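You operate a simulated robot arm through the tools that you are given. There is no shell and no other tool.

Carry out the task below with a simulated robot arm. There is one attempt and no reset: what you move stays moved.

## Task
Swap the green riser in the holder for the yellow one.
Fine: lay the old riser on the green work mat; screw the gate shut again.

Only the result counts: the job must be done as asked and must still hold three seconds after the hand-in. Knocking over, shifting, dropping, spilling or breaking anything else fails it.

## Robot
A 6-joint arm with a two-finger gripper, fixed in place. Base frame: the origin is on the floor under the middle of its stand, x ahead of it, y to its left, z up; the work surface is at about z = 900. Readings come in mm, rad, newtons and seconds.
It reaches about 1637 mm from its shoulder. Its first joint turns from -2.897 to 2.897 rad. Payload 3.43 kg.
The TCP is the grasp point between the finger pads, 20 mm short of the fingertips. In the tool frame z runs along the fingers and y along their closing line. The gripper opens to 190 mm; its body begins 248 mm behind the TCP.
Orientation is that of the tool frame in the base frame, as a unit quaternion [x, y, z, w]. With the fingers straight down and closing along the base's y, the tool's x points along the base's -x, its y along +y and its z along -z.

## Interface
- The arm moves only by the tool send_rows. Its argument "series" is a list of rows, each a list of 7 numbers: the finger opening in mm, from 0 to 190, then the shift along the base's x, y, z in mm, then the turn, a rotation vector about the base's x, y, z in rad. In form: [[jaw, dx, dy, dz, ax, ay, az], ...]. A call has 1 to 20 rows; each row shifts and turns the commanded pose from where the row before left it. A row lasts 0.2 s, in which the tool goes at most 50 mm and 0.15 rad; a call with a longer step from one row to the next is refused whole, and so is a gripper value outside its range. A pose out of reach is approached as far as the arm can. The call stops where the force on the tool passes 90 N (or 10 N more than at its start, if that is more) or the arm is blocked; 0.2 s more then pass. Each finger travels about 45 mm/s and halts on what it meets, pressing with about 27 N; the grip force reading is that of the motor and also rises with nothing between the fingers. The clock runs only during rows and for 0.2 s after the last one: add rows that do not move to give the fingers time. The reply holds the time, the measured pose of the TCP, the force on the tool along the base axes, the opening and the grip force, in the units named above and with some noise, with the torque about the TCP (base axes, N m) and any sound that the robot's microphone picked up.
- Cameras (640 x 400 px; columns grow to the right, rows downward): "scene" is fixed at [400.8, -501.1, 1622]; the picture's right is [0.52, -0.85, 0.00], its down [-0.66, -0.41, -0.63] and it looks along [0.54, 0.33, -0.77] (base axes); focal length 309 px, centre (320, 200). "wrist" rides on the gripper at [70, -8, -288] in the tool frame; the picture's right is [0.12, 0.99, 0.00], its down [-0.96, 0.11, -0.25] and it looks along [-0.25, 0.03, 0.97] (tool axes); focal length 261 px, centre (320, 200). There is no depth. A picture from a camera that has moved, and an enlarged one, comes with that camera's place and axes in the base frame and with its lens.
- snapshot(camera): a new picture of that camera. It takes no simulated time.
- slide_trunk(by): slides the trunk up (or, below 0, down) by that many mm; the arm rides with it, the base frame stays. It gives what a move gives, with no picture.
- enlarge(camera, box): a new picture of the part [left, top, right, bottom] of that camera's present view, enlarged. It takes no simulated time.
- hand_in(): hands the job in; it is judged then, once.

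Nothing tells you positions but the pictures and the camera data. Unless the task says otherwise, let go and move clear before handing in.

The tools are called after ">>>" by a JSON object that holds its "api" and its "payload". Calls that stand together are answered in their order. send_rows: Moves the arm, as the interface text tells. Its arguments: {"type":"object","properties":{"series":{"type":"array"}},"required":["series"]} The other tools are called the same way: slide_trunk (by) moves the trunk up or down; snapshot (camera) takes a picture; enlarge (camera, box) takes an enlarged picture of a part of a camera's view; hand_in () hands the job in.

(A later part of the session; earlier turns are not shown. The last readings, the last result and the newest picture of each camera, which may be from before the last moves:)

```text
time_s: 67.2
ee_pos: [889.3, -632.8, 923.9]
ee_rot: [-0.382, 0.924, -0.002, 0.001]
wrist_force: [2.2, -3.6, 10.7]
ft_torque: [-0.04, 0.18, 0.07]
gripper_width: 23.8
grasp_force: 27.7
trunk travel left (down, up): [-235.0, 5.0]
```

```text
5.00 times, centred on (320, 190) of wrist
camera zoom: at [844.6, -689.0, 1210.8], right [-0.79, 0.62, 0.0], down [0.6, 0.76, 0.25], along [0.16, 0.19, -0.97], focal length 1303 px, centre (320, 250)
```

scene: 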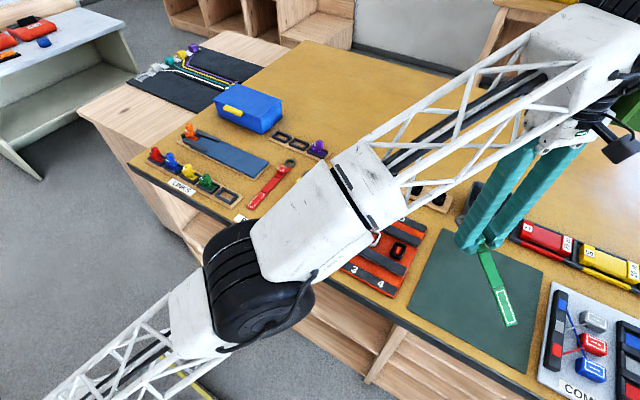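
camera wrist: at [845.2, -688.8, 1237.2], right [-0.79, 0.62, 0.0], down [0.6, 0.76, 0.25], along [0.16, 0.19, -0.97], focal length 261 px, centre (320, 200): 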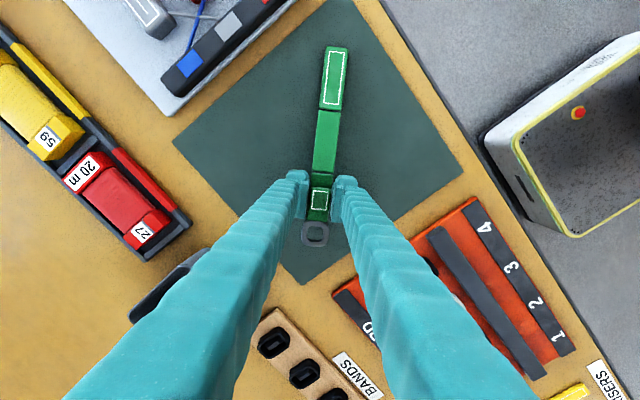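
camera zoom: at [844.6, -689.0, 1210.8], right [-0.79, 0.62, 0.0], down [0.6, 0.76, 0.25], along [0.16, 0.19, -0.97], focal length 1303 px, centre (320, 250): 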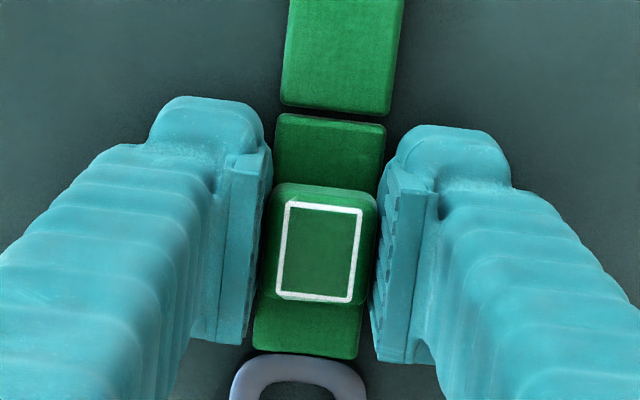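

Contact felt (≈11 N): the riser is on the mat. I'm opening the fingers and lifting clear.

>>> {"api": "send_rows", "payload": {"series": [[12, 0, 0, 0.5, 0, 0, 0], [35, 0, 0, 0, 0, 0, 0], [55, 0, 0, 0, 0, 0, 0], [55, 0, 0, 0, 0, 0, 0], [55, 0, 0, 10, 0, 0, 0], [55, 0, 0, 25, 0, 0, 0], [55, 0, 0, 35, 0, 0, 0], [55, -10, 20, 35, 0, 0, 0], [55, 0, 0, 0, 0, 0, 0]]}}

>>> {"api": "snapshot", "payload": {"camera": "wrist"}}

>>> {"api": "snapshot", "payload": {"camera": "scene"}}

```text
time_s: 69.2
ee_pos: [880.0, -612.2, 1029.7]
ee_rot: [-0.383, 0.924, -0.002, 0.001]
wrist_force: [0.0, 0.7, 0.7]
ft_torque: [-0.04, -0.05, -0.02]
gripper_width: 54.9
grasp_force: 0.0
trunk travel left (down, up): [-235.0, 5.0]
```

```text
taken
camera wrist: at [836.3, -669.6, 1317.7], right [-0.79, 0.62, 0.0], down [0.6, 0.76, 0.25], along [0.16, 0.19, -0.97], focal length 261 px, centre (320, 200)
```

wrist: 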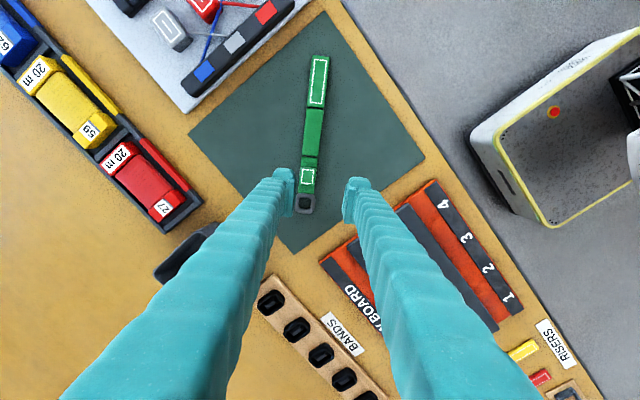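

```text
taken
```

scene: 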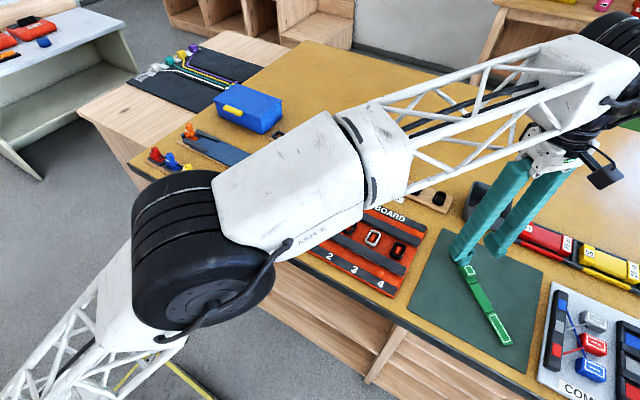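

The green riser lies flat and entirely on the mat. Next I go to the yellow riser's handle, near (921, −113), turning back to yaw 0.

>>> {"api": "send_rows", "payload": {"series": [[55, 3, 40, 5, 0, 0, -0.065], [55, 3, 41, 5, 0, 0, -0.065], [55, 3, 41, 5, 0, 0, -0.065], [55, 3, 41, 5, 0, 0, -0.065], [55, 4, 42, 5, 0, 0, -0.065], [55, 4, 42, 5, 0, 0, -0.065], [55, 4, 42, 0, 0, 0, -0.065], [55, 4, 42, 0, 0, 0, -0.065], [55, 4, 42, 0, 0, 0, -0.065], [55, 4, 42, 0, 0, 0, -0.065], [55, 3, 42, 0, 0, 0, -0.065], [55, 2, 42, 0, 0, 0, -0.07], [55, 0, 0, 0, 0, 0, 0], [55, 0, 0, 0, 0, 0, 0]]}}

>>> {"api": "snapshot", "payload": {"camera": "wrist"}}

>>> {"api": "enlarge", "payload": {"camera": "wrist", "box": [240, 120, 400, 220]}}

>>> {"api": "enlarge", "payload": {"camera": "scene", "box": [400, 200, 592, 380]}}

```text
time_s: 72.2
ee_pos: [920.7, -111.7, 1058.7]
ee_rot: [0.0, 1.0, -0.002, 0.001]
wrist_force: [-0.3, 0.2, 0.4]
ft_torque: [0.03, 0.01, 0.0]
gripper_width: 54.6
grasp_force: 0.1
trunk travel left (down, up): [-235.0, 5.0]
```

```text
taken
camera wrist: at [849.8, -121.5, 1347.3], right [-0.12, 0.99, 0.0], down [0.96, 0.12, 0.25], along [0.25, 0.03, -0.97], focal length 261 px, centre (320, 200)
```

wrist: 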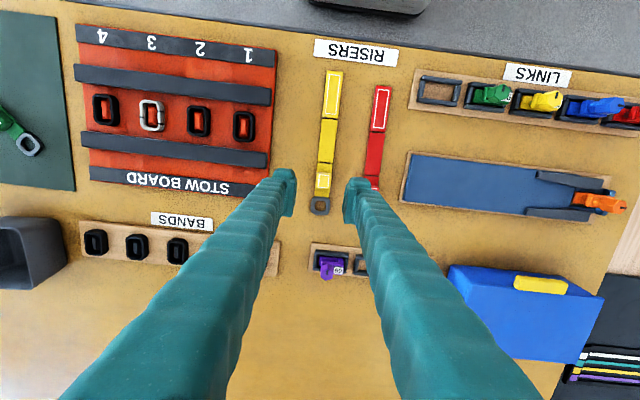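

```text
4.00 times, centred on (320, 170) of wrist
camera zoom: at [849.8, -121.5, 1347.3], right [-0.12, 0.99, 0.0], down [0.96, 0.12, 0.25], along [0.25, 0.03, -0.97], focal length 1043 px, centre (320, 320)
```

zoom: 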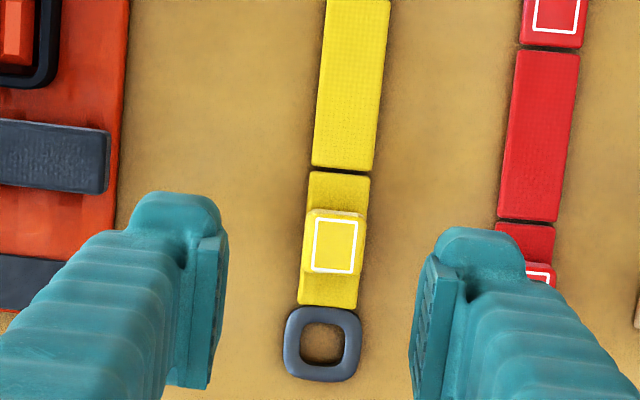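

```text
2.22 times, centred on (496, 290) of scene
camera zoom: at [400.8, -501.1, 1622.0], right [0.52, -0.85, 0.0], down [-0.66, -0.41, -0.63], along [0.54, 0.33, -0.77], focal length 688 px, centre (-71, 0)
```

zoom: 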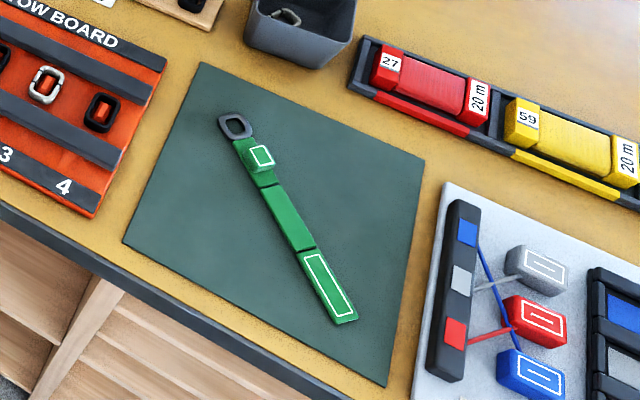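

The green riser is lying well on the mat. The yellow handle is at about (926, −106), so I'm shifting there, narrowing the jaw to stay clear of the red riser, and lowering partway.

>>> {"api": "send_rows", "payload": {"series": [[46, 5, 5.5, 0, 0, 0, 0], [46, 0, 0, -25, 0, 0, 0], [46, 0, 0, -25, 0, 0, 0], [46, 0, 0, -25, 0, 0, 0], [46, 0, 0, -23, 0, 0, 0], [46, 0, 0, 0, 0, 0, 0], [46, 0, 0, 0, 0, 0, 0]]}}

>>> {"api": "enlarge", "payload": {"camera": "wrist", "box": [240, 140, 400, 240]}}

```text
time_s: 73.8
ee_pos: [927.0, -106.0, 961.3]
ee_rot: [0.001, 1.0, -0.002, 0.0]
wrist_force: [-0.9, -0.8, -0.3]
ft_torque: [0.03, 0.02, 0.01]
gripper_width: 46.2
grasp_force: 0.0
trunk travel left (down, up): [-235.0, 5.0]
```

```text
4.00 times, centred on (320, 190) of wrist
camera zoom: at [856.0, -115.4, 1248.8], right [-0.12, 0.99, 0.0], down [0.96, 0.12, 0.25], along [0.25, 0.03, -0.97], focal length 1043 px, centre (320, 240)
```

zoom: 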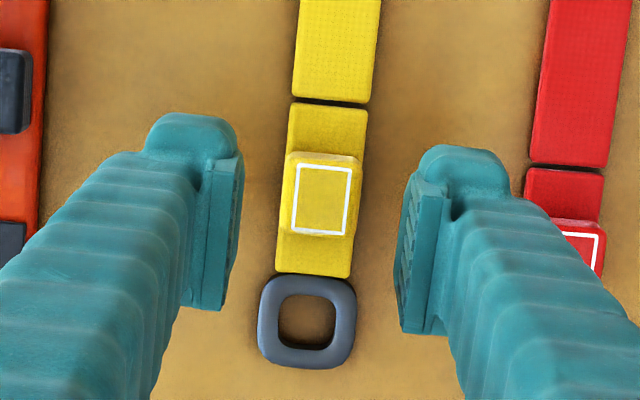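

Aligned with the handle and clear of the red riser. I'm lowering to z≈925 and gripping deep.

>>> {"api": "send_rows", "payload": {"series": [[46, 0, 0, -14, 0, 0, 0], [46, 0, 0, -12, 0, 0, 0], [46, 0, 0, -10, 0, 0, 0], [46, 0, 0, 0, 0, 0, 0], [30, 0, 0, 0, 0, 0, 0], [18, 0, 0, 0, 0, 0, 0], [12, 0, 0, 0, 0, 0, 0], [12, 0, 0, 0, 0, 0, 0]]}}

>>> {"api": "enlarge", "payload": {"camera": "wrist", "box": [240, 140, 400, 240]}}

```text
time_s: 75.6
ee_pos: [925.2, -106.6, 922.7]
ee_rot: [0.0, 1.0, -0.001, -0.001]
wrist_force: [-0.7, -0.6, -0.1]
ft_torque: [0.0, -0.01, 0.04]
gripper_width: 24.0
grasp_force: 27.0
trunk travel left (down, up): [-235.0, 5.0]
```

```text
4.00 times, centred on (320, 190) of wrist
camera zoom: at [855.0, -116.2, 1210.8], right [-0.12, 0.99, 0.0], down [0.96, 0.12, 0.25], along [0.25, 0.03, -0.97], focal length 1043 px, centre (320, 240)
```

zoom: 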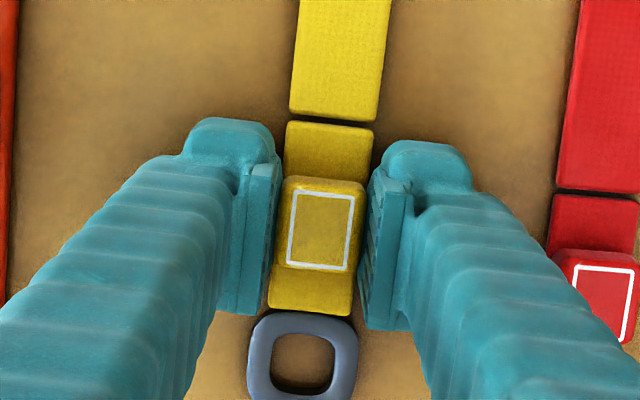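

Gripped. I'm lifting the yellow riser straight up.

>>> {"api": "send_rows", "payload": {"series": [[12, 0, 0, 5, 0, 0, 0], [12, 0, 0, 10, 0, 0, 0], [12, 0, 0, 20, 0, 0, 0], [12, 0, 0, 30, 0, 0, 0], [12, 0, 0, 35, 0, 0, 0], [12, 0, 0, 35, 0, 0, 0], [12, 0, 0, 30, 0, 0, 0], [12, 0, 0, 0, 0, 0, 0]]}}

>>> {"api": "snapshot", "payload": {"camera": "wrist"}}

>>> {"api": "snapshot", "payload": {"camera": "scene"}}

```text
time_s: 77.4
ee_pos: [925.4, -109.8, 1088.8]
ee_rot: [0.0, 1.0, -0.002, 0.0]
wrist_force: [0.0, 0.0, -0.4]
ft_torque: [0.05, -0.02, 0.03]
gripper_width: 23.9
grasp_force: 27.2
trunk travel left (down, up): [-235.0, 5.0]
```

```text
taken
camera wrist: at [854.8, -118.3, 1377.9], right [-0.12, 0.99, 0.0], down [0.96, 0.12, 0.25], along [0.25, 0.03, -0.97], focal length 261 px, centre (320, 200)
```

wrist: 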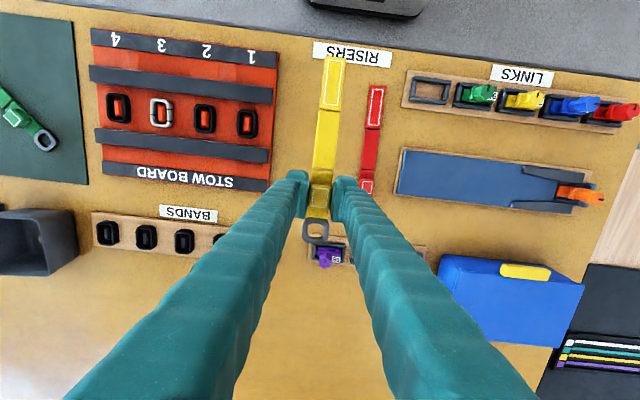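

```text
taken
```

scene: 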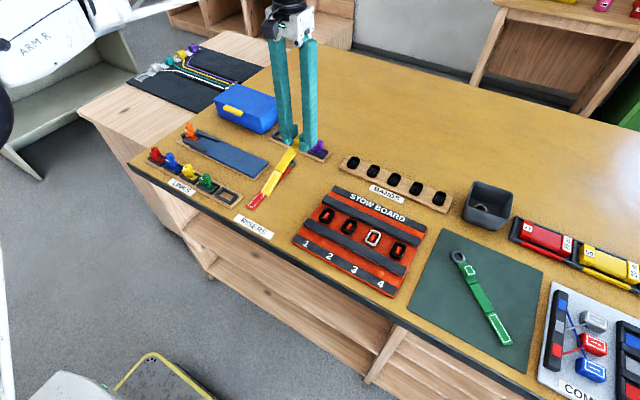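

The yellow riser is up and stable. I'm carrying it to the holder and turning +90° so its ring points at the link.

>>> {"api": "send_rows", "payload": {"series": [[12, -1.8, 27, 0, 0, 0, 0.143], [12, -1.8, 27, 0, 0, 0, 0.143], [12, -1.8, 27, 0, 0, 0, 0.143], [12, -1.8, 27, 0, 0, 0, 0.143], [12, -1.8, 27, 0, 0, 0, 0.143], [12, -1.8, 27, 0, 0, 0, 0.143], [12, -1.8, 27, 0, 0, 0, 0.143], [12, -1.8, 27, 0, 0, 0, 0.143], [12, -1.8, 27, 0, 0, 0, 0.143], [12, -1.8, 27, 0, 0, 0, 0.143], [12, -1.8, 27, 0, 0, 0, 0.141], [12, 0, 0, 0, 0, 0, 0], [12, 0, 0, 0, 0, 0, 0]]}}

>>> {"api": "snapshot", "payload": {"camera": "wrist"}}

>>> {"api": "snapshot", "payload": {"camera": "scene"}}

```text
time_s: 80.2
ee_pos: [905.1, 189.2, 1086.8]
ee_rot: [-0.707, 0.708, -0.001, 0.001]
wrist_force: [0.0, 0.5, -0.8]
ft_torque: [0.04, 0.01, -0.02]
gripper_width: 24.2
grasp_force: 26.8
trunk travel left (down, up): [-235.0, 5.0]
```

```text
taken
camera wrist: at [912.3, 117.0, 1375.4], right [-0.99, -0.12, 0.0], down [-0.12, 0.96, 0.25], along [-0.03, 0.25, -0.97], focal length 261 px, centre (320, 200)
```

wrist: 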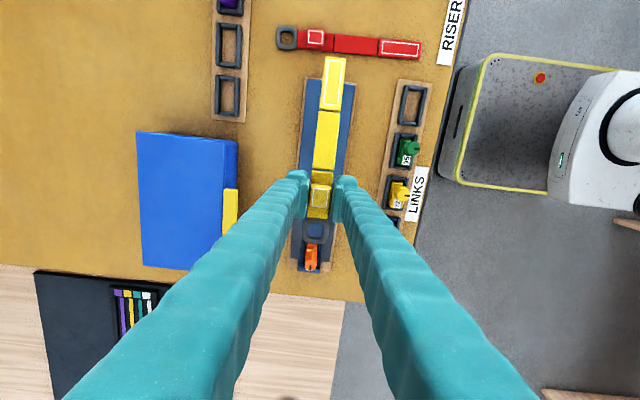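

```text
taken
```

scene: 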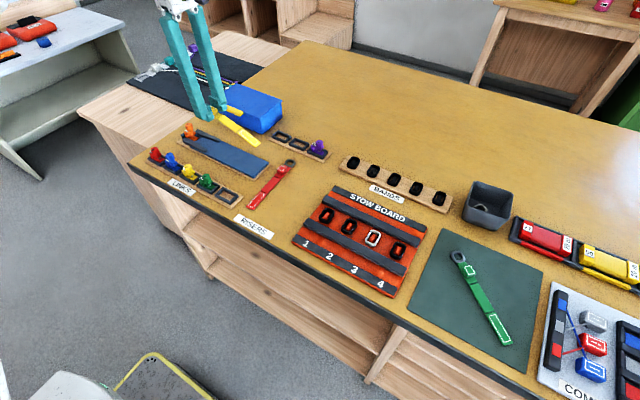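

Aligned with the holder. I'm descending to about 35 mm above the placing height and then checking alignment.

>>> {"api": "send_rows", "payload": {"series": [[12, 0, 2, -25, 0, 0, 0], [12, 0, 2, -25, 0, 0, 0], [12, 0, 2, -25, 0, 0, 0], [12, 0, 1, -20, 0, 0, 0], [12, 0, 0, -15, 0, 0, 0], [12, 0, 0, -10, 0, 0, 0], [12, 0, 0, 0, 0, 0, 0], [12, 0, 0, 0, 0, 0, 0]]}}

>>> {"api": "enlarge", "payload": {"camera": "wrist", "box": [224, 100, 416, 320]}}

>>> {"api": "enlarge", "payload": {"camera": "scene", "box": [150, 85, 310, 185]}}

```text
time_s: 82.0
ee_pos: [905.1, 195.1, 967.5]
ee_rot: [-0.707, 0.707, -0.001, 0.0]
wrist_force: [0.4, 0.2, -0.2]
ft_torque: [0.03, 0.02, 0.0]
gripper_width: 23.9
grasp_force: 27.3
trunk travel left (down, up): [-235.0, 5.0]
```

```text
1.82 times, centred on (320, 210) of wrist
camera zoom: at [913.2, 124.1, 1255.6], right [-0.99, -0.12, 0.0], down [-0.12, 0.96, 0.25], along [-0.03, 0.25, -0.97], focal length 474 px, centre (320, 182)
```

zoom: 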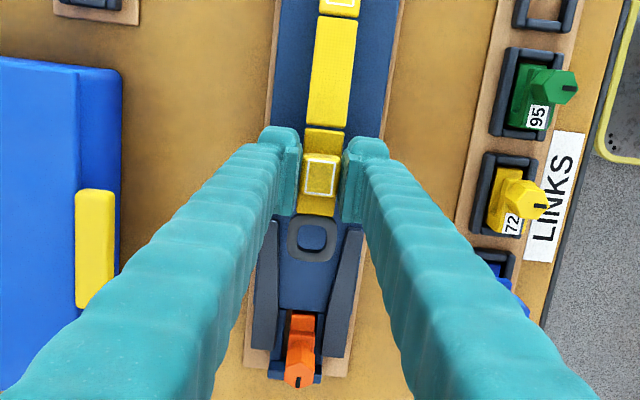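

```text
4.00 times, centred on (230, 135) of scene
camera zoom: at [400.8, -501.1, 1622.0], right [0.52, -0.85, 0.0], down [-0.66, -0.41, -0.63], along [0.54, 0.33, -0.77], focal length 1237 px, centre (680, 460)
```

zoom: 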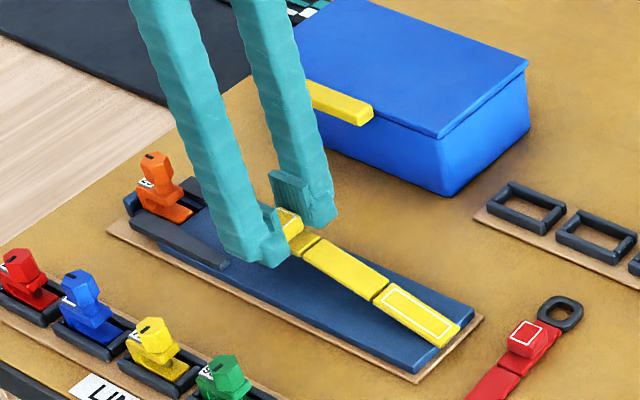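

Ring and guides line up. I'm lowering onto the board, drifting slightly forward so the tail trails straight.

>>> {"api": "send_rows", "payload": {"series": [[12, 0, 1, -8, 0, 0, 0], [12, 0, 1, -8, 0, 0, 0], [12, 0, 1, -6, 0, 0, 0], [12, 0, 1, -4, 0, 0, 0], [12, 0, 1, -3, 0, 0, 0], [12, 0, 0, 0, 0, 0, 0]]}}

>>> {"api": "enlarge", "payload": {"camera": "scene", "box": [150, 85, 310, 185]}}

```text
time_s: 83.4
ee_pos: [906.1, 201.5, 939.9]
ee_rot: [-0.707, 0.707, -0.001, 0.002]
wrist_force: [0.0, 0.3, 1.0]
ft_torque: [-0.02, -0.01, 0.02]
gripper_width: 24.4
grasp_force: 26.5
trunk travel left (down, up): [-235.0, 5.0]
```

```text
4.00 times, centred on (230, 135) of scene
camera zoom: at [400.8, -501.1, 1622.0], right [0.52, -0.85, 0.0], down [-0.66, -0.41, -0.63], along [0.54, 0.33, -0.77], focal length 1237 px, centre (680, 460)
```

zoom: 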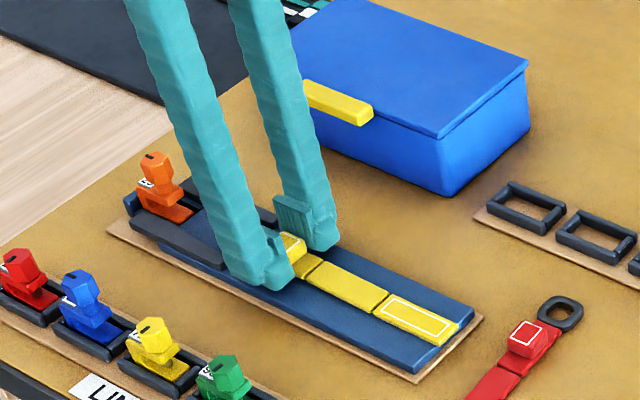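

>>> {"api": "send_rows", "payload": {"series": [[12, 0, 0, -1.5, 0, 0, 0], [12, 0, 0, -1.5, 0, 0, 0], [12, 0, 0, -1, 0, 0, 0], [12, 0, 0, 0, 0, 0, 0]]}}

>>> {"api": "enlarge", "payload": {"camera": "wrist", "box": [240, 150, 400, 290]}}

```text
time_s: 84.4
ee_pos: [907.0, 200.8, 937.0]
ee_rot: [-0.707, 0.707, -0.001, 0.002]
wrist_force: [0.4, -1.1, 13.3]
ft_torque: [-0.09, 0.03, -0.03]
gripper_width: 24.4
grasp_force: 26.7
trunk travel left (down, up): [-235.0, 5.0]
```

```text
2.86 times, centred on (320, 220) of wrist
camera zoom: at [913.6, 129.1, 1224.8], right [-0.99, -0.12, 0.0], down [-0.12, 0.96, 0.25], along [-0.03, 0.25, -0.97], focal length 745 px, centre (320, 143)
```

zoom: 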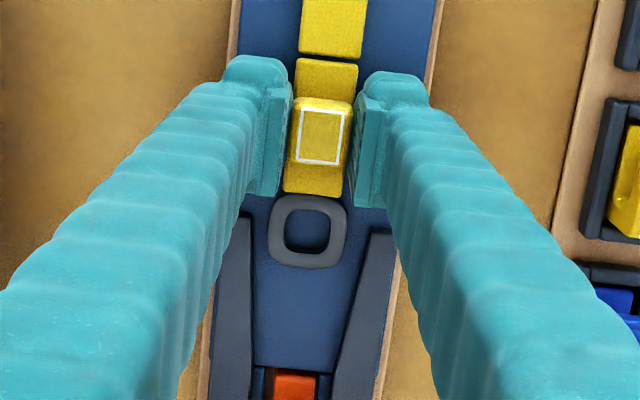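

The yellow riser is on the board with its ring just inside the guide mouth. I'll relieve the pressure, push 9 mm forward, then release and regrip higher so the fingers pass above the guides.

>>> {"api": "send_rows", "payload": {"series": [[12, 0, 0, 1.2, 0, 0, 0], [12, 0, 3, 0, 0, 0, 0], [12, 0, 3, 0, 0, 0, 0], [12, 0, 3, 0, 0, 0, 0], [12, 0, 0, 0, 0, 0, 0], [30, 0, 0, 0, 0, 0, 0], [44, 0, 0, 0, 0, 0, 0], [44, 0, 0, 3, 0, 0, 0], [44, 0, 0, 3, 0, 0, 0], [44, 0, 0, 0, 0, 0, 0]]}}

>>> {"api": "enlarge", "payload": {"camera": "wrist", "box": [240, 150, 400, 290]}}

>>> {"api": "enlarge", "payload": {"camera": "scene", "box": [150, 95, 310, 195]}}

```text
time_s: 86.6
ee_pos: [906.4, 210.4, 941.8]
ee_rot: [0.707, -0.707, 0.0, -0.001]
wrist_force: [0.2, -0.3, -0.5]
ft_torque: [-0.02, 0.0, -0.03]
gripper_width: 44.1
grasp_force: 0.0
trunk travel left (down, up): [-235.0, 5.0]
```

```text
2.86 times, centred on (320, 220) of wrist
camera zoom: at [914.1, 138.5, 1230.0], right [-0.99, -0.12, 0.0], down [-0.12, 0.96, 0.25], along [-0.03, 0.25, -0.97], focal length 745 px, centre (320, 143)
```

zoom: 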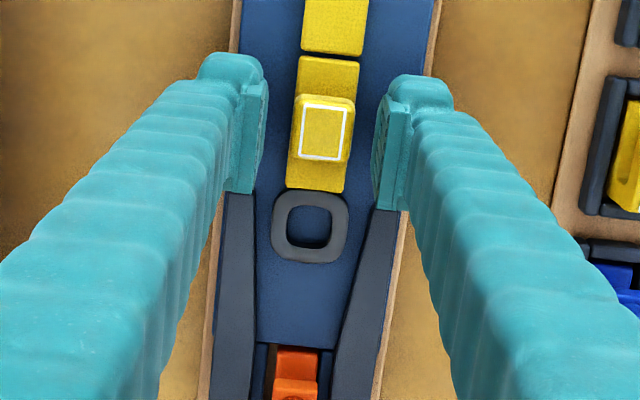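

```text
4.00 times, centred on (230, 145) of scene
camera zoom: at [400.8, -501.1, 1622.0], right [0.52, -0.85, 0.0], down [-0.66, -0.41, -0.63], along [0.54, 0.33, -0.77], focal length 1237 px, centre (680, 420)
```

zoom: 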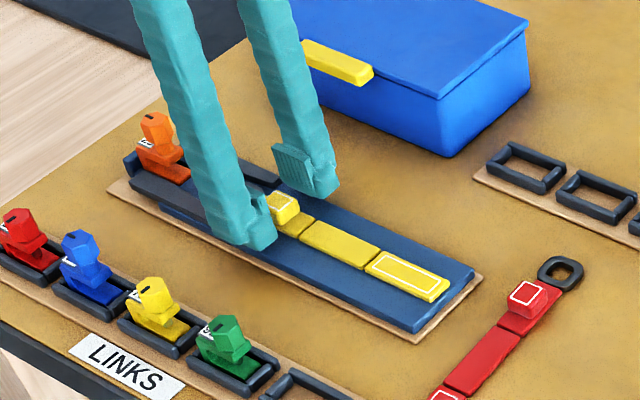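

I'm regripping the handle above guide height and pushing forward 40 mm, stopping before the ring reaches the link.

>>> {"api": "send_rows", "payload": {"series": [[44, 0, 0, 0.5, 0, 0, 0], [28, 0, 0, 0, 0, 0, 0], [15, 0, 0, 0, 0, 0, 0], [12, 0, 0, 0, 0, 0, 0], [12, 0, 0, 0, 0, 0, 0], [12, 0, 3, 0, 0, 0, 0], [12, 0, 4, 0, 0, 0, 0], [12, 0, 4, 0, 0, 0, 0], [12, 0, 4, 0, 0, 0, 0], [12, 0, 4, 0, 0, 0, 0], [12, 0, 4, 0, 0, 0, 0], [12, 0, 4, 0, 0, 0, 0], [12, 0, 4, 0, 0, 0, 0], [12, 0, 4, 0, 0, 0, 0], [12, 0, 4, 0, 0, 0, 0], [12, 0, 0, 0, 0, 0, 0]]}}

>>> {"api": "enlarge", "payload": {"camera": "wrist", "box": [240, 150, 400, 290]}}

>>> {"api": "enlarge", "payload": {"camera": "scene", "box": [170, 105, 266, 165]}}

```text
time_s: 90.0
ee_pos: [906.4, 248.3, 943.0]
ee_rot: [0.707, -0.707, 0.001, -0.001]
wrist_force: [-0.8, 0.1, 0.0]
ft_torque: [0.0, 0.0, 0.0]
gripper_width: 24.3
grasp_force: 26.7
trunk travel left (down, up): [-235.0, 5.0]
```

```text
2.86 times, centred on (320, 220) of wrist
camera zoom: at [913.1, 176.9, 1230.7], right [-0.99, -0.12, 0.0], down [-0.12, 0.96, 0.25], along [-0.03, 0.25, -0.97], focal length 745 px, centre (320, 143)
```

zoom: 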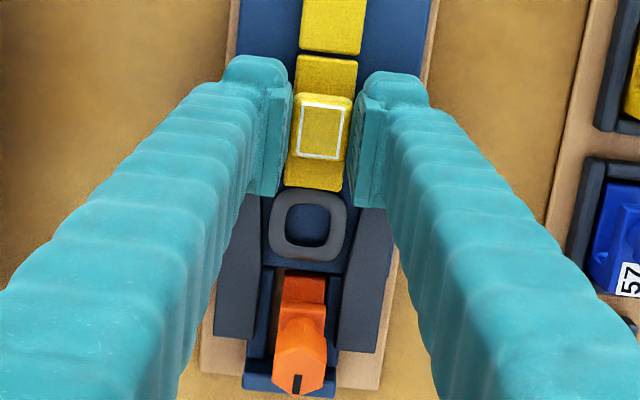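

```text
6.67 times, centred on (218, 135) of scene
camera zoom: at [400.8, -501.1, 1622.0], right [0.52, -0.85, 0.0], down [-0.66, -0.41, -0.63], along [0.54, 0.33, -0.77], focal length 2062 px, centre (1000, 633)
```

zoom: 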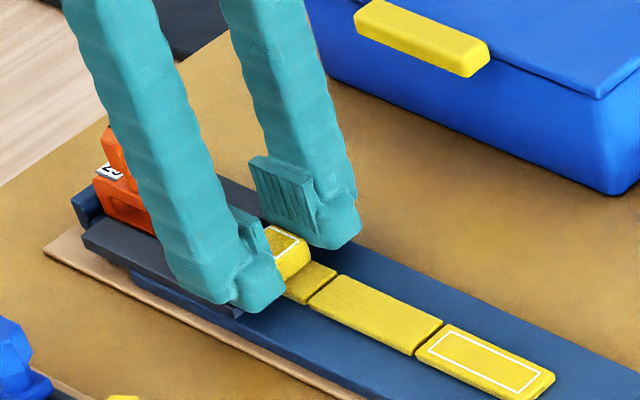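

It slid smoothly with no load, and the ring faces the link's open gap. I'm pushing on in small steps while monitoring force.

>>> {"api": "send_rows", "payload": {"series": [[12, 0, 2, 0, 0, 0, 0], [12, 0, 2, 0, 0, 0, 0], [12, 0, 2, 0, 0, 0, 0], [12, 0, 2, 0, 0, 0, 0], [12, 0, 2, 0, 0, 0, 0], [12, 0, 2, 0, 0, 0, 0], [12, 0, 0, 0, 0, 0, 0]]}}

>>> {"api": "enlarge", "payload": {"camera": "wrist", "box": [240, 150, 400, 290]}}

```text
time_s: 91.6
ee_pos: [906.9, 261.8, 943.9]
ee_rot: [0.707, -0.707, 0.001, -0.001]
wrist_force: [0.6, 0.0, 0.7]
ft_torque: [0.01, -0.02, 0.02]
gripper_width: 24.4
grasp_force: 27.0
trunk travel left (down, up): [-235.0, 5.0]
```

```text
2.86 times, centred on (320, 220) of wrist
camera zoom: at [913.5, 189.7, 1230.7], right [-0.99, -0.12, 0.0], down [-0.12, 0.96, 0.25], along [-0.03, 0.25, -0.97], focal length 745 px, centre (320, 143)
```

zoom: 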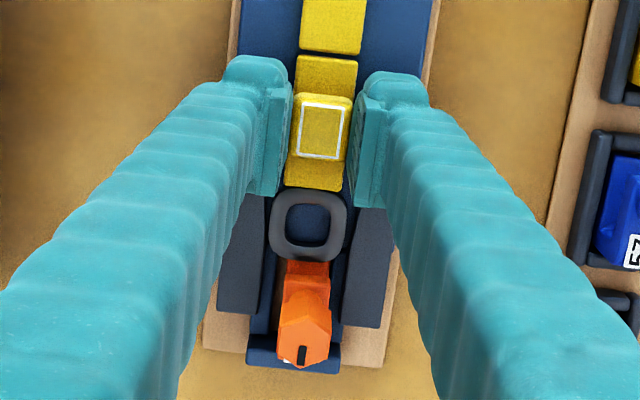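

The ring is starting over the link's lower jaw with no resistance. I'm continuing.

>>> {"api": "send_rows", "payload": {"series": [[12, 0, 2, 0, 0, 0, 0], [12, 0, 2, 0, 0, 0, 0], [12, 0, 2, 0, 0, 0, 0], [12, 0, 2, 0, 0, 0, 0], [12, 0, 2, 0, 0, 0, 0], [12, 0, 2, 0, 0, 0, 0], [12, 0, 0, 0, 0, 0, 0]]}}

>>> {"api": "enlarge", "payload": {"camera": "wrist", "box": [240, 150, 400, 290]}}

```text
time_s: 93.2
ee_pos: [906.2, 273.2, 943.4]
ee_rot: [-0.707, 0.707, -0.001, 0.001]
wrist_force: [0.2, 0.6, 0.0]
ft_torque: [0.01, -0.02, -0.01]
gripper_width: 24.2
grasp_force: 26.9
trunk travel left (down, up): [-235.0, 5.0]
```

```text
2.86 times, centred on (320, 220) of wrist
camera zoom: at [913.4, 200.9, 1231.6], right [-0.99, -0.12, 0.0], down [-0.12, 0.96, 0.25], along [-0.03, 0.25, -0.97], focal length 745 px, centre (320, 143)
```

zoom: 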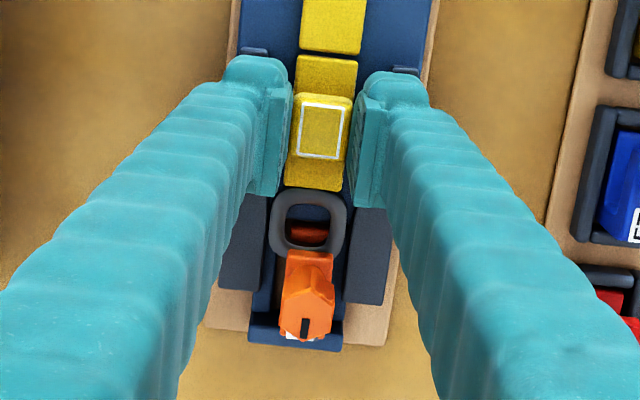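

The ring's front is now under the upper arm. I'm pushing the last ~16 mm and watching for the stop.

>>> {"api": "send_rows", "payload": {"series": [[12, 0, 2, 0, 0, 0, 0], [12, 0, 2, 0, 0, 0, 0], [12, 0, 2, 0, 0, 0, 0], [12, 0, 2, 0, 0, 0, 0], [12, 0, 2, 0, 0, 0, 0], [12, 0, 2, 0, 0, 0, 0], [12, 0, 2, 0, 0, 0, 0], [12, 0, 0, 0, 0, 0, 0]]}}

>>> {"api": "enlarge", "payload": {"camera": "wrist", "box": [240, 150, 400, 290]}}

>>> {"api": "enlarge", "payload": {"camera": "scene", "box": [170, 105, 250, 155]}}

```text
time_s: 95.0
ee_pos: [905.9, 287.7, 942.3]
ee_rot: [0.707, -0.707, 0.0, 0.0]
wrist_force: [-1.0, -0.6, 0.3]
ft_torque: [0.0, 0.02, -0.03]
gripper_width: 24.1
grasp_force: 27.3
trunk travel left (down, up): [-235.0, 5.0]
```

```text
2.86 times, centred on (320, 220) of wrist
camera zoom: at [913.2, 215.5, 1231.2], right [-0.99, -0.12, 0.0], down [-0.12, 0.96, 0.25], along [-0.03, 0.25, -0.97], focal length 745 px, centre (320, 143)
```

zoom: 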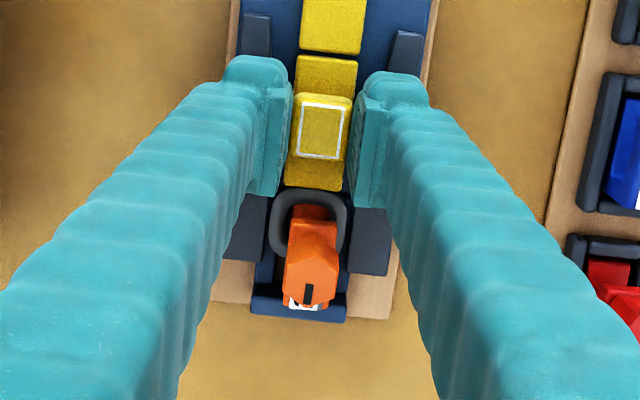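

```text
8.00 times, centred on (210, 130) of scene
camera zoom: at [400.8, -501.1, 1622.0], right [0.52, -0.85, 0.0], down [-0.66, -0.41, -0.63], along [0.54, 0.33, -0.77], focal length 2475 px, centre (1200, 760)
```

zoom: 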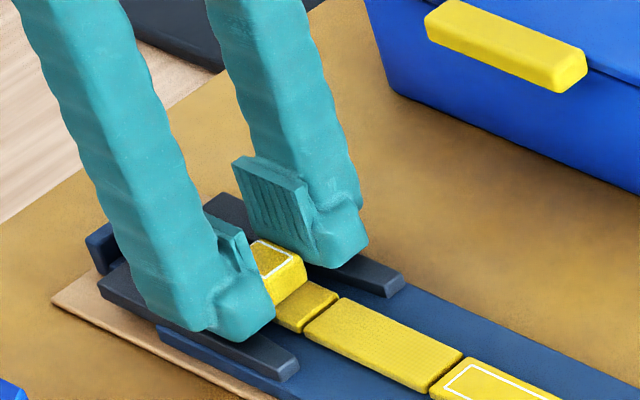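

No stop felt yet. I'll push 2 mm more, then release and rise to compare the ring's seat with the original.

>>> {"api": "send_rows", "payload": {"series": [[12, 0, 1, 0, 0, 0, 0], [12, 0, 1, 0, 0, 0, 0], [12, 0, 0, 0, 0, 0, 0], [28, 0, 0, 0, 0, 0, 0], [44, 0, 0, 0, 0, 0, 0], [50, 0, 0, 0, 0, 0, 0], [50, 0, 0, 15, 0, 0, 0], [50, 0, 0, 30, 0, 0, 0], [50, 0, 0, 40, 0, 0, 0], [50, 0, 0, 40, 0, 0, 0], [50, 0, 0, 0, 0, 0, 0]]}}

>>> {"api": "enlarge", "payload": {"camera": "wrist", "box": [256, 150, 384, 250]}}

>>> {"api": "enlarge", "payload": {"camera": "scene", "box": [180, 120, 212, 140]}}

>>> {"api": "enlarge", "payload": {"camera": "scene", "box": [170, 105, 266, 165]}}

```text
time_s: 97.4
ee_pos: [906.4, 291.2, 1068.5]
ee_rot: [-0.707, 0.707, -0.001, 0.001]
wrist_force: [0.4, -0.1, 0.9]
ft_torque: [0.02, -0.01, 0.07]
gripper_width: 49.9
grasp_force: 0.1
trunk travel left (down, up): [-235.0, 5.0]
```

```text
4.00 times, centred on (320, 200) of wrist
camera zoom: at [914.4, 218.3, 1356.4], right [-0.99, -0.12, 0.0], down [-0.12, 0.96, 0.25], along [-0.03, 0.25, -0.97], focal length 1043 px, centre (320, 200)
```

zoom: 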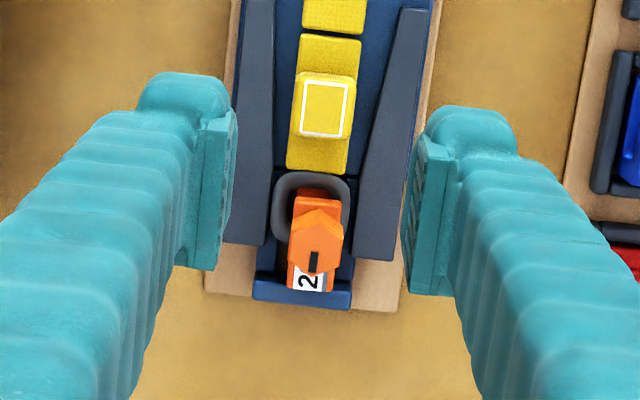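

```text
16.00 times, centred on (196, 130) of scene
camera zoom: at [400.8, -501.1, 1622.0], right [0.52, -0.85, 0.0], down [-0.66, -0.41, -0.63], along [0.54, 0.33, -0.77], focal length 4950 px, centre (2304, 1320)
```

zoom: 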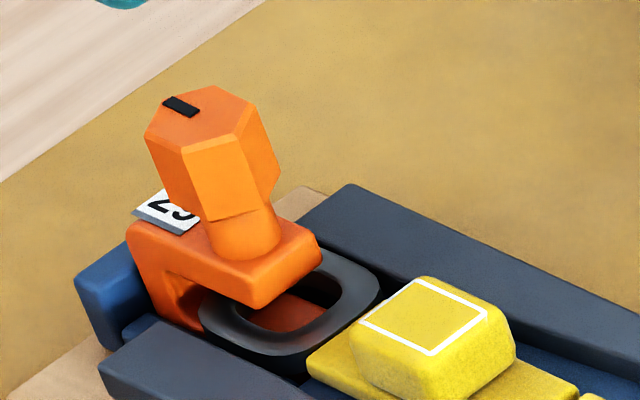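

```text
6.67 times, centred on (218, 135) of scene
camera zoom: at [400.8, -501.1, 1622.0], right [0.52, -0.85, 0.0], down [-0.66, -0.41, -0.63], along [0.54, 0.33, -0.77], focal length 2062 px, centre (1000, 633)
```

zoom: 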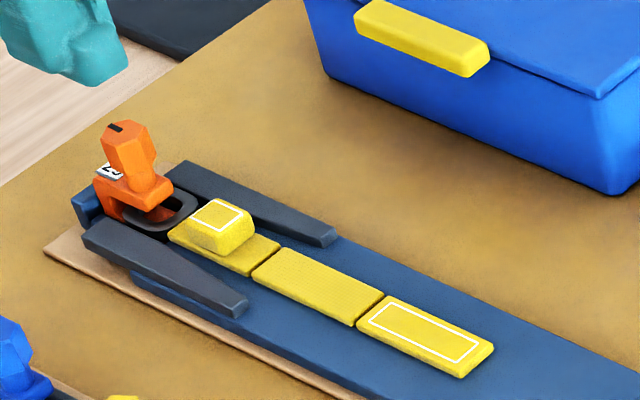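

The ring sits in the link around the pin axis, but it looks slightly biased toward the +x guide. I'll zoom in to judge the offset before closing the gate.

>>> {"api": "enlarge", "payload": {"camera": "wrist", "box": [296, 180, 344, 230]}}

>>> {"api": "enlarge", "payload": {"camera": "scene", "box": [186, 130, 210, 145]}}

```text
8.00 times, centred on (320, 205) of wrist
camera zoom: at [914.4, 218.3, 1356.4], right [-0.99, -0.12, 0.0], down [-0.12, 0.96, 0.25], along [-0.03, 0.25, -0.97], focal length 2085 px, centre (320, 160)
```

zoom: 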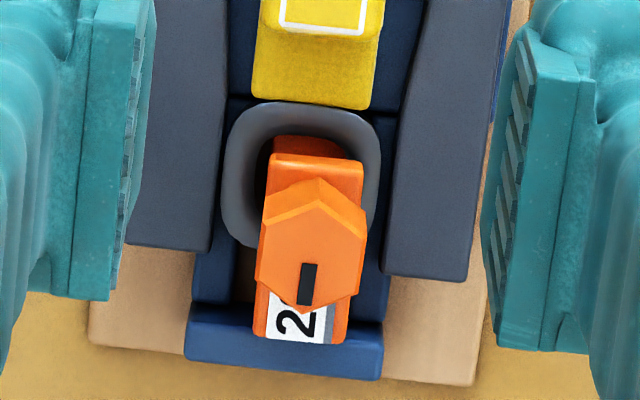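

```text
16.00 times, centred on (198, 138) of scene
camera zoom: at [400.8, -501.1, 1622.0], right [0.52, -0.85, 0.0], down [-0.66, -0.41, -0.63], along [0.54, 0.33, -0.77], focal length 4950 px, centre (2272, 1200)
```

zoom: 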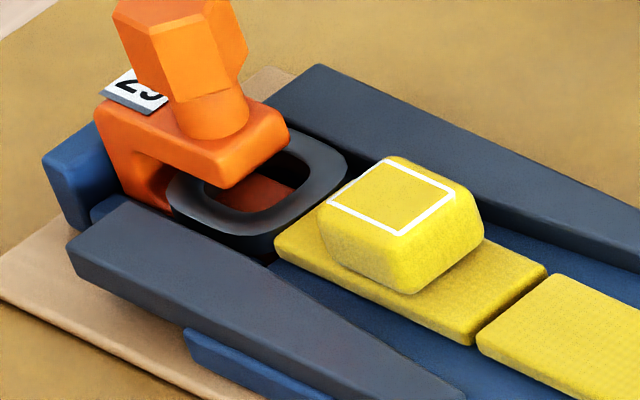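

The ring is touching the +x guide, about 2 mm off centre and a touch short in y. I'll regrip the handle 2 mm further to −x and nudge it so the pin has even clearance.

>>> {"api": "send_rows", "payload": {"series": [[50, -2.2, 0, 0, 0, 0, 0], [50, 0, 0, -35, 0, 0, 0], [50, 0, 0, -35, 0, 0, 0], [50, 0, 0, -35, 0, 0, 0], [50, 0, 0, -15, 0, 0, 0], [50, 0, 0, -5, 0, 0, 0], [50, 0, 0, 0, 0, 0, 0], [50, 0, 0, 0, 0, 0, 0]]}}

>>> {"api": "enlarge", "payload": {"camera": "wrist", "box": [256, 150, 384, 230]}}

```text
time_s: 99.2
ee_pos: [905.1, 291.2, 942.3]
ee_rot: [-0.707, 0.707, -0.001, 0.001]
wrist_force: [-0.4, 0.1, 0.0]
ft_torque: [-0.04, -0.01, 0.02]
gripper_width: 50.0
grasp_force: 0.1
trunk travel left (down, up): [-235.0, 5.0]
```

```text
5.00 times, centred on (320, 190) of wrist
camera zoom: at [912.0, 219.0, 1229.9], right [-0.99, -0.12, 0.0], down [-0.12, 0.96, 0.25], along [-0.03, 0.25, -0.97], focal length 1303 px, centre (320, 250)
```

zoom: 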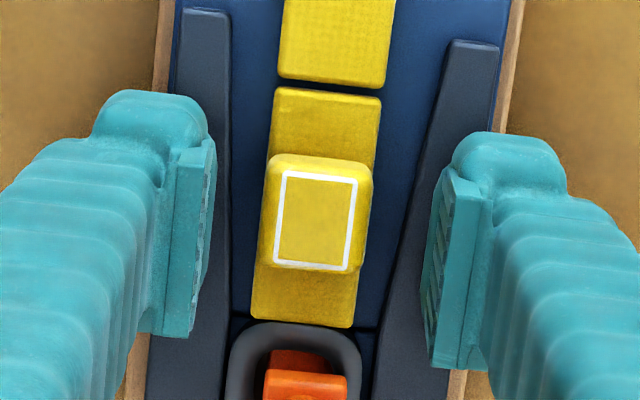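

The handle would only shift about 0.7 mm from here, so I'll move 1.3 mm further to −x, close, and nudge +y 1.5 mm.

>>> {"api": "send_rows", "payload": {"series": [[50, -1.3, 0, 0, 0, 0, 0], [35, 0, 0, 0, 0, 0, 0], [20, 0, 0, 0, 0, 0, 0], [12, 0, 0, 0, 0, 0, 0], [12, 0, 0, 0, 0, 0, 0], [12, 0, 0, 0, 0, 0, 0], [12, 0, 0.8, 0, 0, 0, 0], [12, 0, 0.8, 0, 0, 0, 0], [12, 0, 0, 0, 0, 0, 0]]}}

>>> {"api": "enlarge", "payload": {"camera": "wrist", "box": [256, 150, 384, 250]}}

```text
time_s: 101.2
ee_pos: [903.9, 291.0, 943.9]
ee_rot: [-0.707, 0.707, -0.002, 0.001]
wrist_force: [5.7, -2.5, -0.2]
ft_torque: [-0.05, -0.12, -0.11]
gripper_width: 23.9
grasp_force: 27.4
trunk travel left (down, up): [-235.0, 5.0]
```

```text
4.00 times, centred on (320, 200) of wrist
camera zoom: at [910.8, 219.5, 1230.5], right [-0.99, -0.12, 0.0], down [-0.12, 0.96, 0.25], along [-0.03, 0.25, -0.97], focal length 1043 px, centre (320, 200)
```

zoom: 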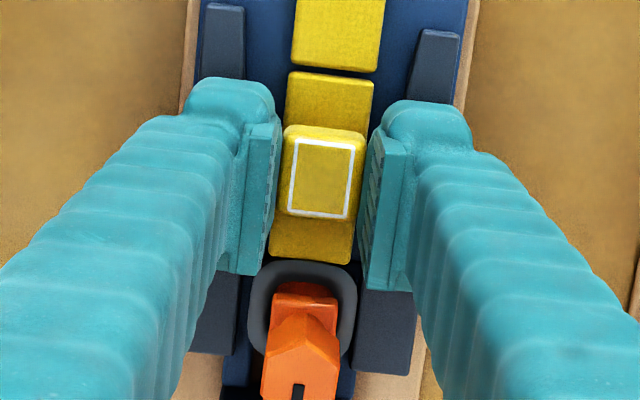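

The ring now looks centred on the link's arm. I'll release, rise, and check again.

>>> {"api": "send_rows", "payload": {"series": [[28, 0, 0, 0, 0, 0, 0], [44, 0, 0, 0, 0, 0, 0], [50, 0, 0, 0, 0, 0, 0], [50, 0, 0, 15, 0, 0, 0], [50, 0, 0, 30, 0, 0, 0], [50, 0, 0, 40, 0, 0, 0], [50, 0, 0, 40, 0, 0, 0], [50, 0, 0, 0, 0, 0, 0]]}}

>>> {"api": "enlarge", "payload": {"camera": "wrist", "box": [296, 180, 344, 230]}}

>>> {"api": "enlarge", "payload": {"camera": "scene", "box": [186, 130, 210, 145]}}

>>> {"api": "enlarge", "payload": {"camera": "scene", "box": [180, 120, 212, 140]}}

```text
time_s: 103.0
ee_pos: [901.2, 290.6, 1067.4]
ee_rot: [-0.707, 0.707, -0.002, 0.001]
wrist_force: [1.1, 0.7, -0.2]
ft_torque: [-0.01, -0.01, 0.0]
gripper_width: 50.1
grasp_force: 0.1
trunk travel left (down, up): [-235.0, 5.0]
```

```text
8.00 times, centred on (320, 205) of wrist
camera zoom: at [908.7, 218.9, 1354.8], right [-0.99, -0.12, 0.0], down [-0.12, 0.96, 0.25], along [-0.03, 0.25, -0.97], focal length 2085 px, centre (320, 160)
```

zoom: 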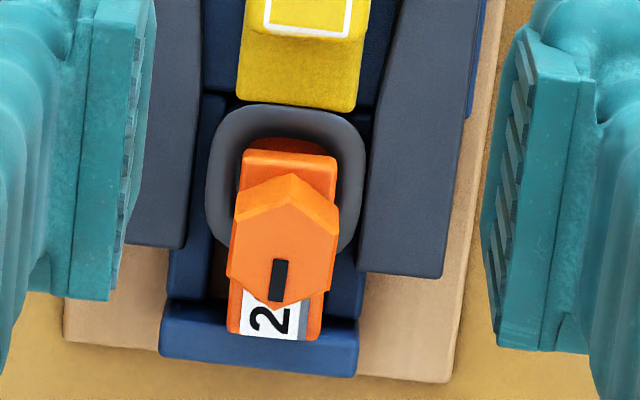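

```text
16.00 times, centred on (198, 138) of scene
camera zoom: at [400.8, -501.1, 1622.0], right [0.52, -0.85, 0.0], down [-0.66, -0.41, -0.63], along [0.54, 0.33, -0.77], focal length 4950 px, centre (2272, 1200)
```

zoom: 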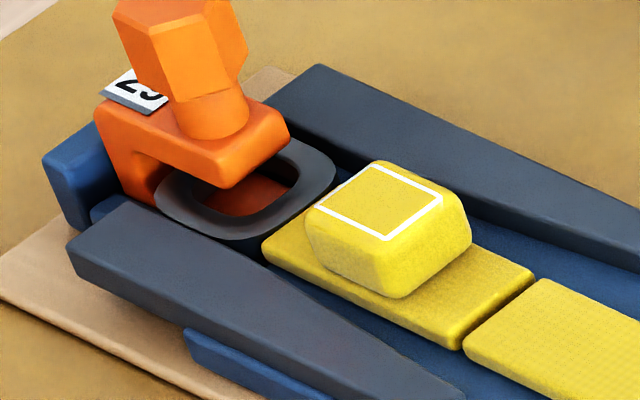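

```text
16.00 times, centred on (196, 130) of scene
camera zoom: at [400.8, -501.1, 1622.0], right [0.52, -0.85, 0.0], down [-0.66, -0.41, -0.63], along [0.54, 0.33, -0.77], focal length 4950 px, centre (2304, 1320)
```

zoom: 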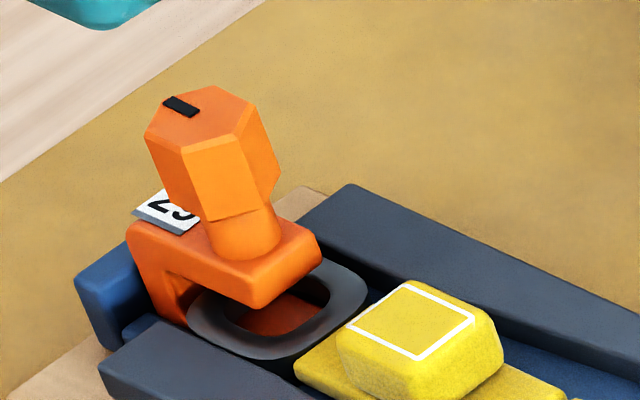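

The ring now matches the original green ring's position almost exactly. Next I go over the knob and turn to the hex-aligned yaw (≈2.59 rad) to screw it shut.

>>> {"api": "send_rows", "payload": {"series": [[60, 0.8, 6.5, 0, 0, 0, 0.146], [60, 0.8, 6.5, 0, 0, 0, 0.146], [60, 0.8, 6.5, 0, 0, 0, 0.146], [60, 0.8, 6.5, 0, 0, 0, 0.146], [60, 0.8, 6.5, 0, 0, 0, 0.146], [60, 0.8, 6.5, 0, 0, 0, 0.146], [60, 0.7, 7, 0, 0, 0, 0.146], [60, 0, 0, 0, 0, 0, 0], [60, 0, 0, -30, 0, 0, 0], [60, 0, 0, -30, 0, 0, 0], [60, 0, 0, -15, 0, 0, 0], [60, 0, 0, 0, 0, 0, 0], [60, 0, 0, 0, 0, 0, 0]]}}

>>> {"api": "enlarge", "payload": {"camera": "wrist", "box": [272, 160, 368, 220]}}

```text
time_s: 105.8
ee_pos: [908.2, 337.2, 994.4]
ee_rot: [0.963, -0.27, 0.0, 0.0]
wrist_force: [0.4, -0.6, -0.1]
ft_torque: [0.04, 0.04, 0.01]
gripper_width: 59.9
grasp_force: 0.1
trunk travel left (down, up): [-235.0, 5.0]
```

```text
6.67 times, centred on (320, 190) of wrist
camera zoom: at [972.1, 305.8, 1281.0], right [-0.42, -0.91, 0.0], down [-0.88, 0.4, 0.25], along [-0.22, 0.11, -0.97], focal length 1738 px, centre (320, 267)
```

zoom: 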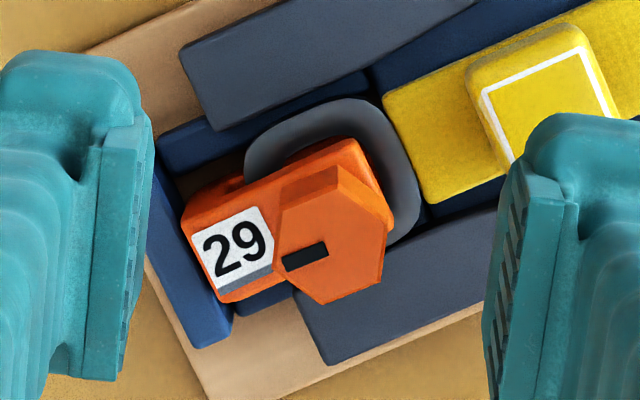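

The knob is about 2.4 mm off the pad midline. I'll correct that, lower to z≈973 and grip.

>>> {"api": "send_rows", "payload": {"series": [[60, -1, -2, 0, 0, 0, 0], [60, 0, 0, -11, 0, 0, 0], [60, 0, 0, -10, 0, 0, 0], [60, 0, 0, 0, 0, 0, 0], [40, 0, 0, 0, 0, 0, 0], [25, 0, 0, 0, 0, 0, 0], [10, 0, 0, 0, 0, 0, 0], [10, 0, 0, 0, 0, 0, 0], [10, 0, 0, 0, 0, 0, 0]]}}

>>> {"api": "enlarge", "payload": {"camera": "wrist", "box": [272, 160, 368, 220]}}

```text
time_s: 107.8
ee_pos: [906.2, 334.7, 971.5]
ee_rot: [0.963, -0.271, 0.001, -0.001]
wrist_force: [0.0, 0.7, 0.5]
ft_torque: [0.03, -0.03, -0.01]
gripper_width: 19.1
grasp_force: 26.9
trunk travel left (down, up): [-235.0, 5.0]
```

```text
6.67 times, centred on (320, 190) of wrist
camera zoom: at [971.3, 303.2, 1259.8], right [-0.42, -0.91, 0.0], down [-0.88, 0.4, 0.25], along [-0.22, 0.11, -0.97], focal length 1738 px, centre (320, 267)
```

zoom: 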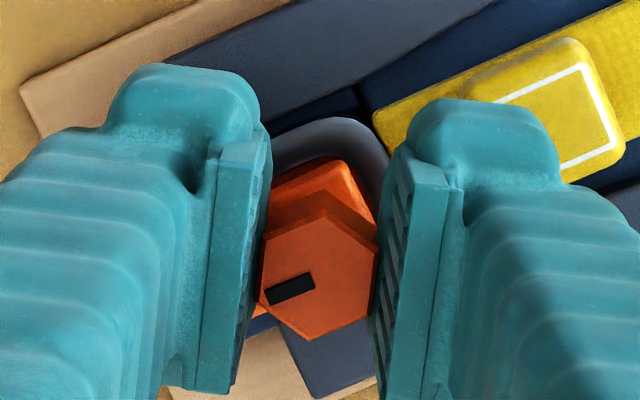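

Gripped on the flats. I'll screw clockwise with a matching descent and check force after the first stretch.

>>> {"api": "send_rows", "payload": {"series": [[10, 0, 0, -0.3, 0, 0, -0.1], [10, 0, 0, -0.3, 0, 0, -0.1], [10, 0, 0, -0.3, 0, 0, -0.1], [10, 0, 0, -0.3, 0, 0, -0.1], [10, 0, 0, -0.3, 0, 0, -0.1], [10, 0, 0, -0.3, 0, 0, -0.1], [10, 0, 0, -0.3, 0, 0, -0.1], [10, 0, 0, -0.3, 0, 0, -0.1], [10, 0, 0, 0, 0, 0, 0]]}}

>>> {"api": "enlarge", "payload": {"camera": "wrist", "box": [272, 160, 368, 220]}}

```text
time_s: 109.8
ee_pos: [907.1, 334.5, 969.1]
ee_rot: [0.781, -0.625, 0.001, -0.002]
wrist_force: [0.9, -2.1, 0.2]
ft_torque: [0.01, 0.01, 0.02]
gripper_width: 19.3
grasp_force: 27.1
trunk travel left (down, up): [-235.0, 5.0]
```

```text
6.67 times, centred on (320, 190) of wrist
camera zoom: at [930.0, 265.9, 1257.8], right [-0.94, -0.33, 0.0], down [-0.32, 0.91, 0.25], along [-0.08, 0.23, -0.97], focal length 1738 px, centre (320, 267)
```

zoom: 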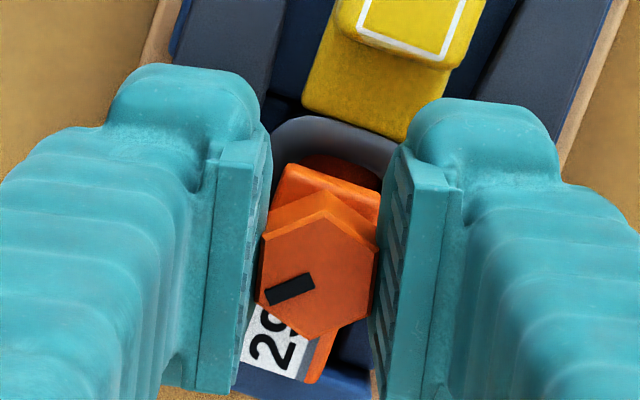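

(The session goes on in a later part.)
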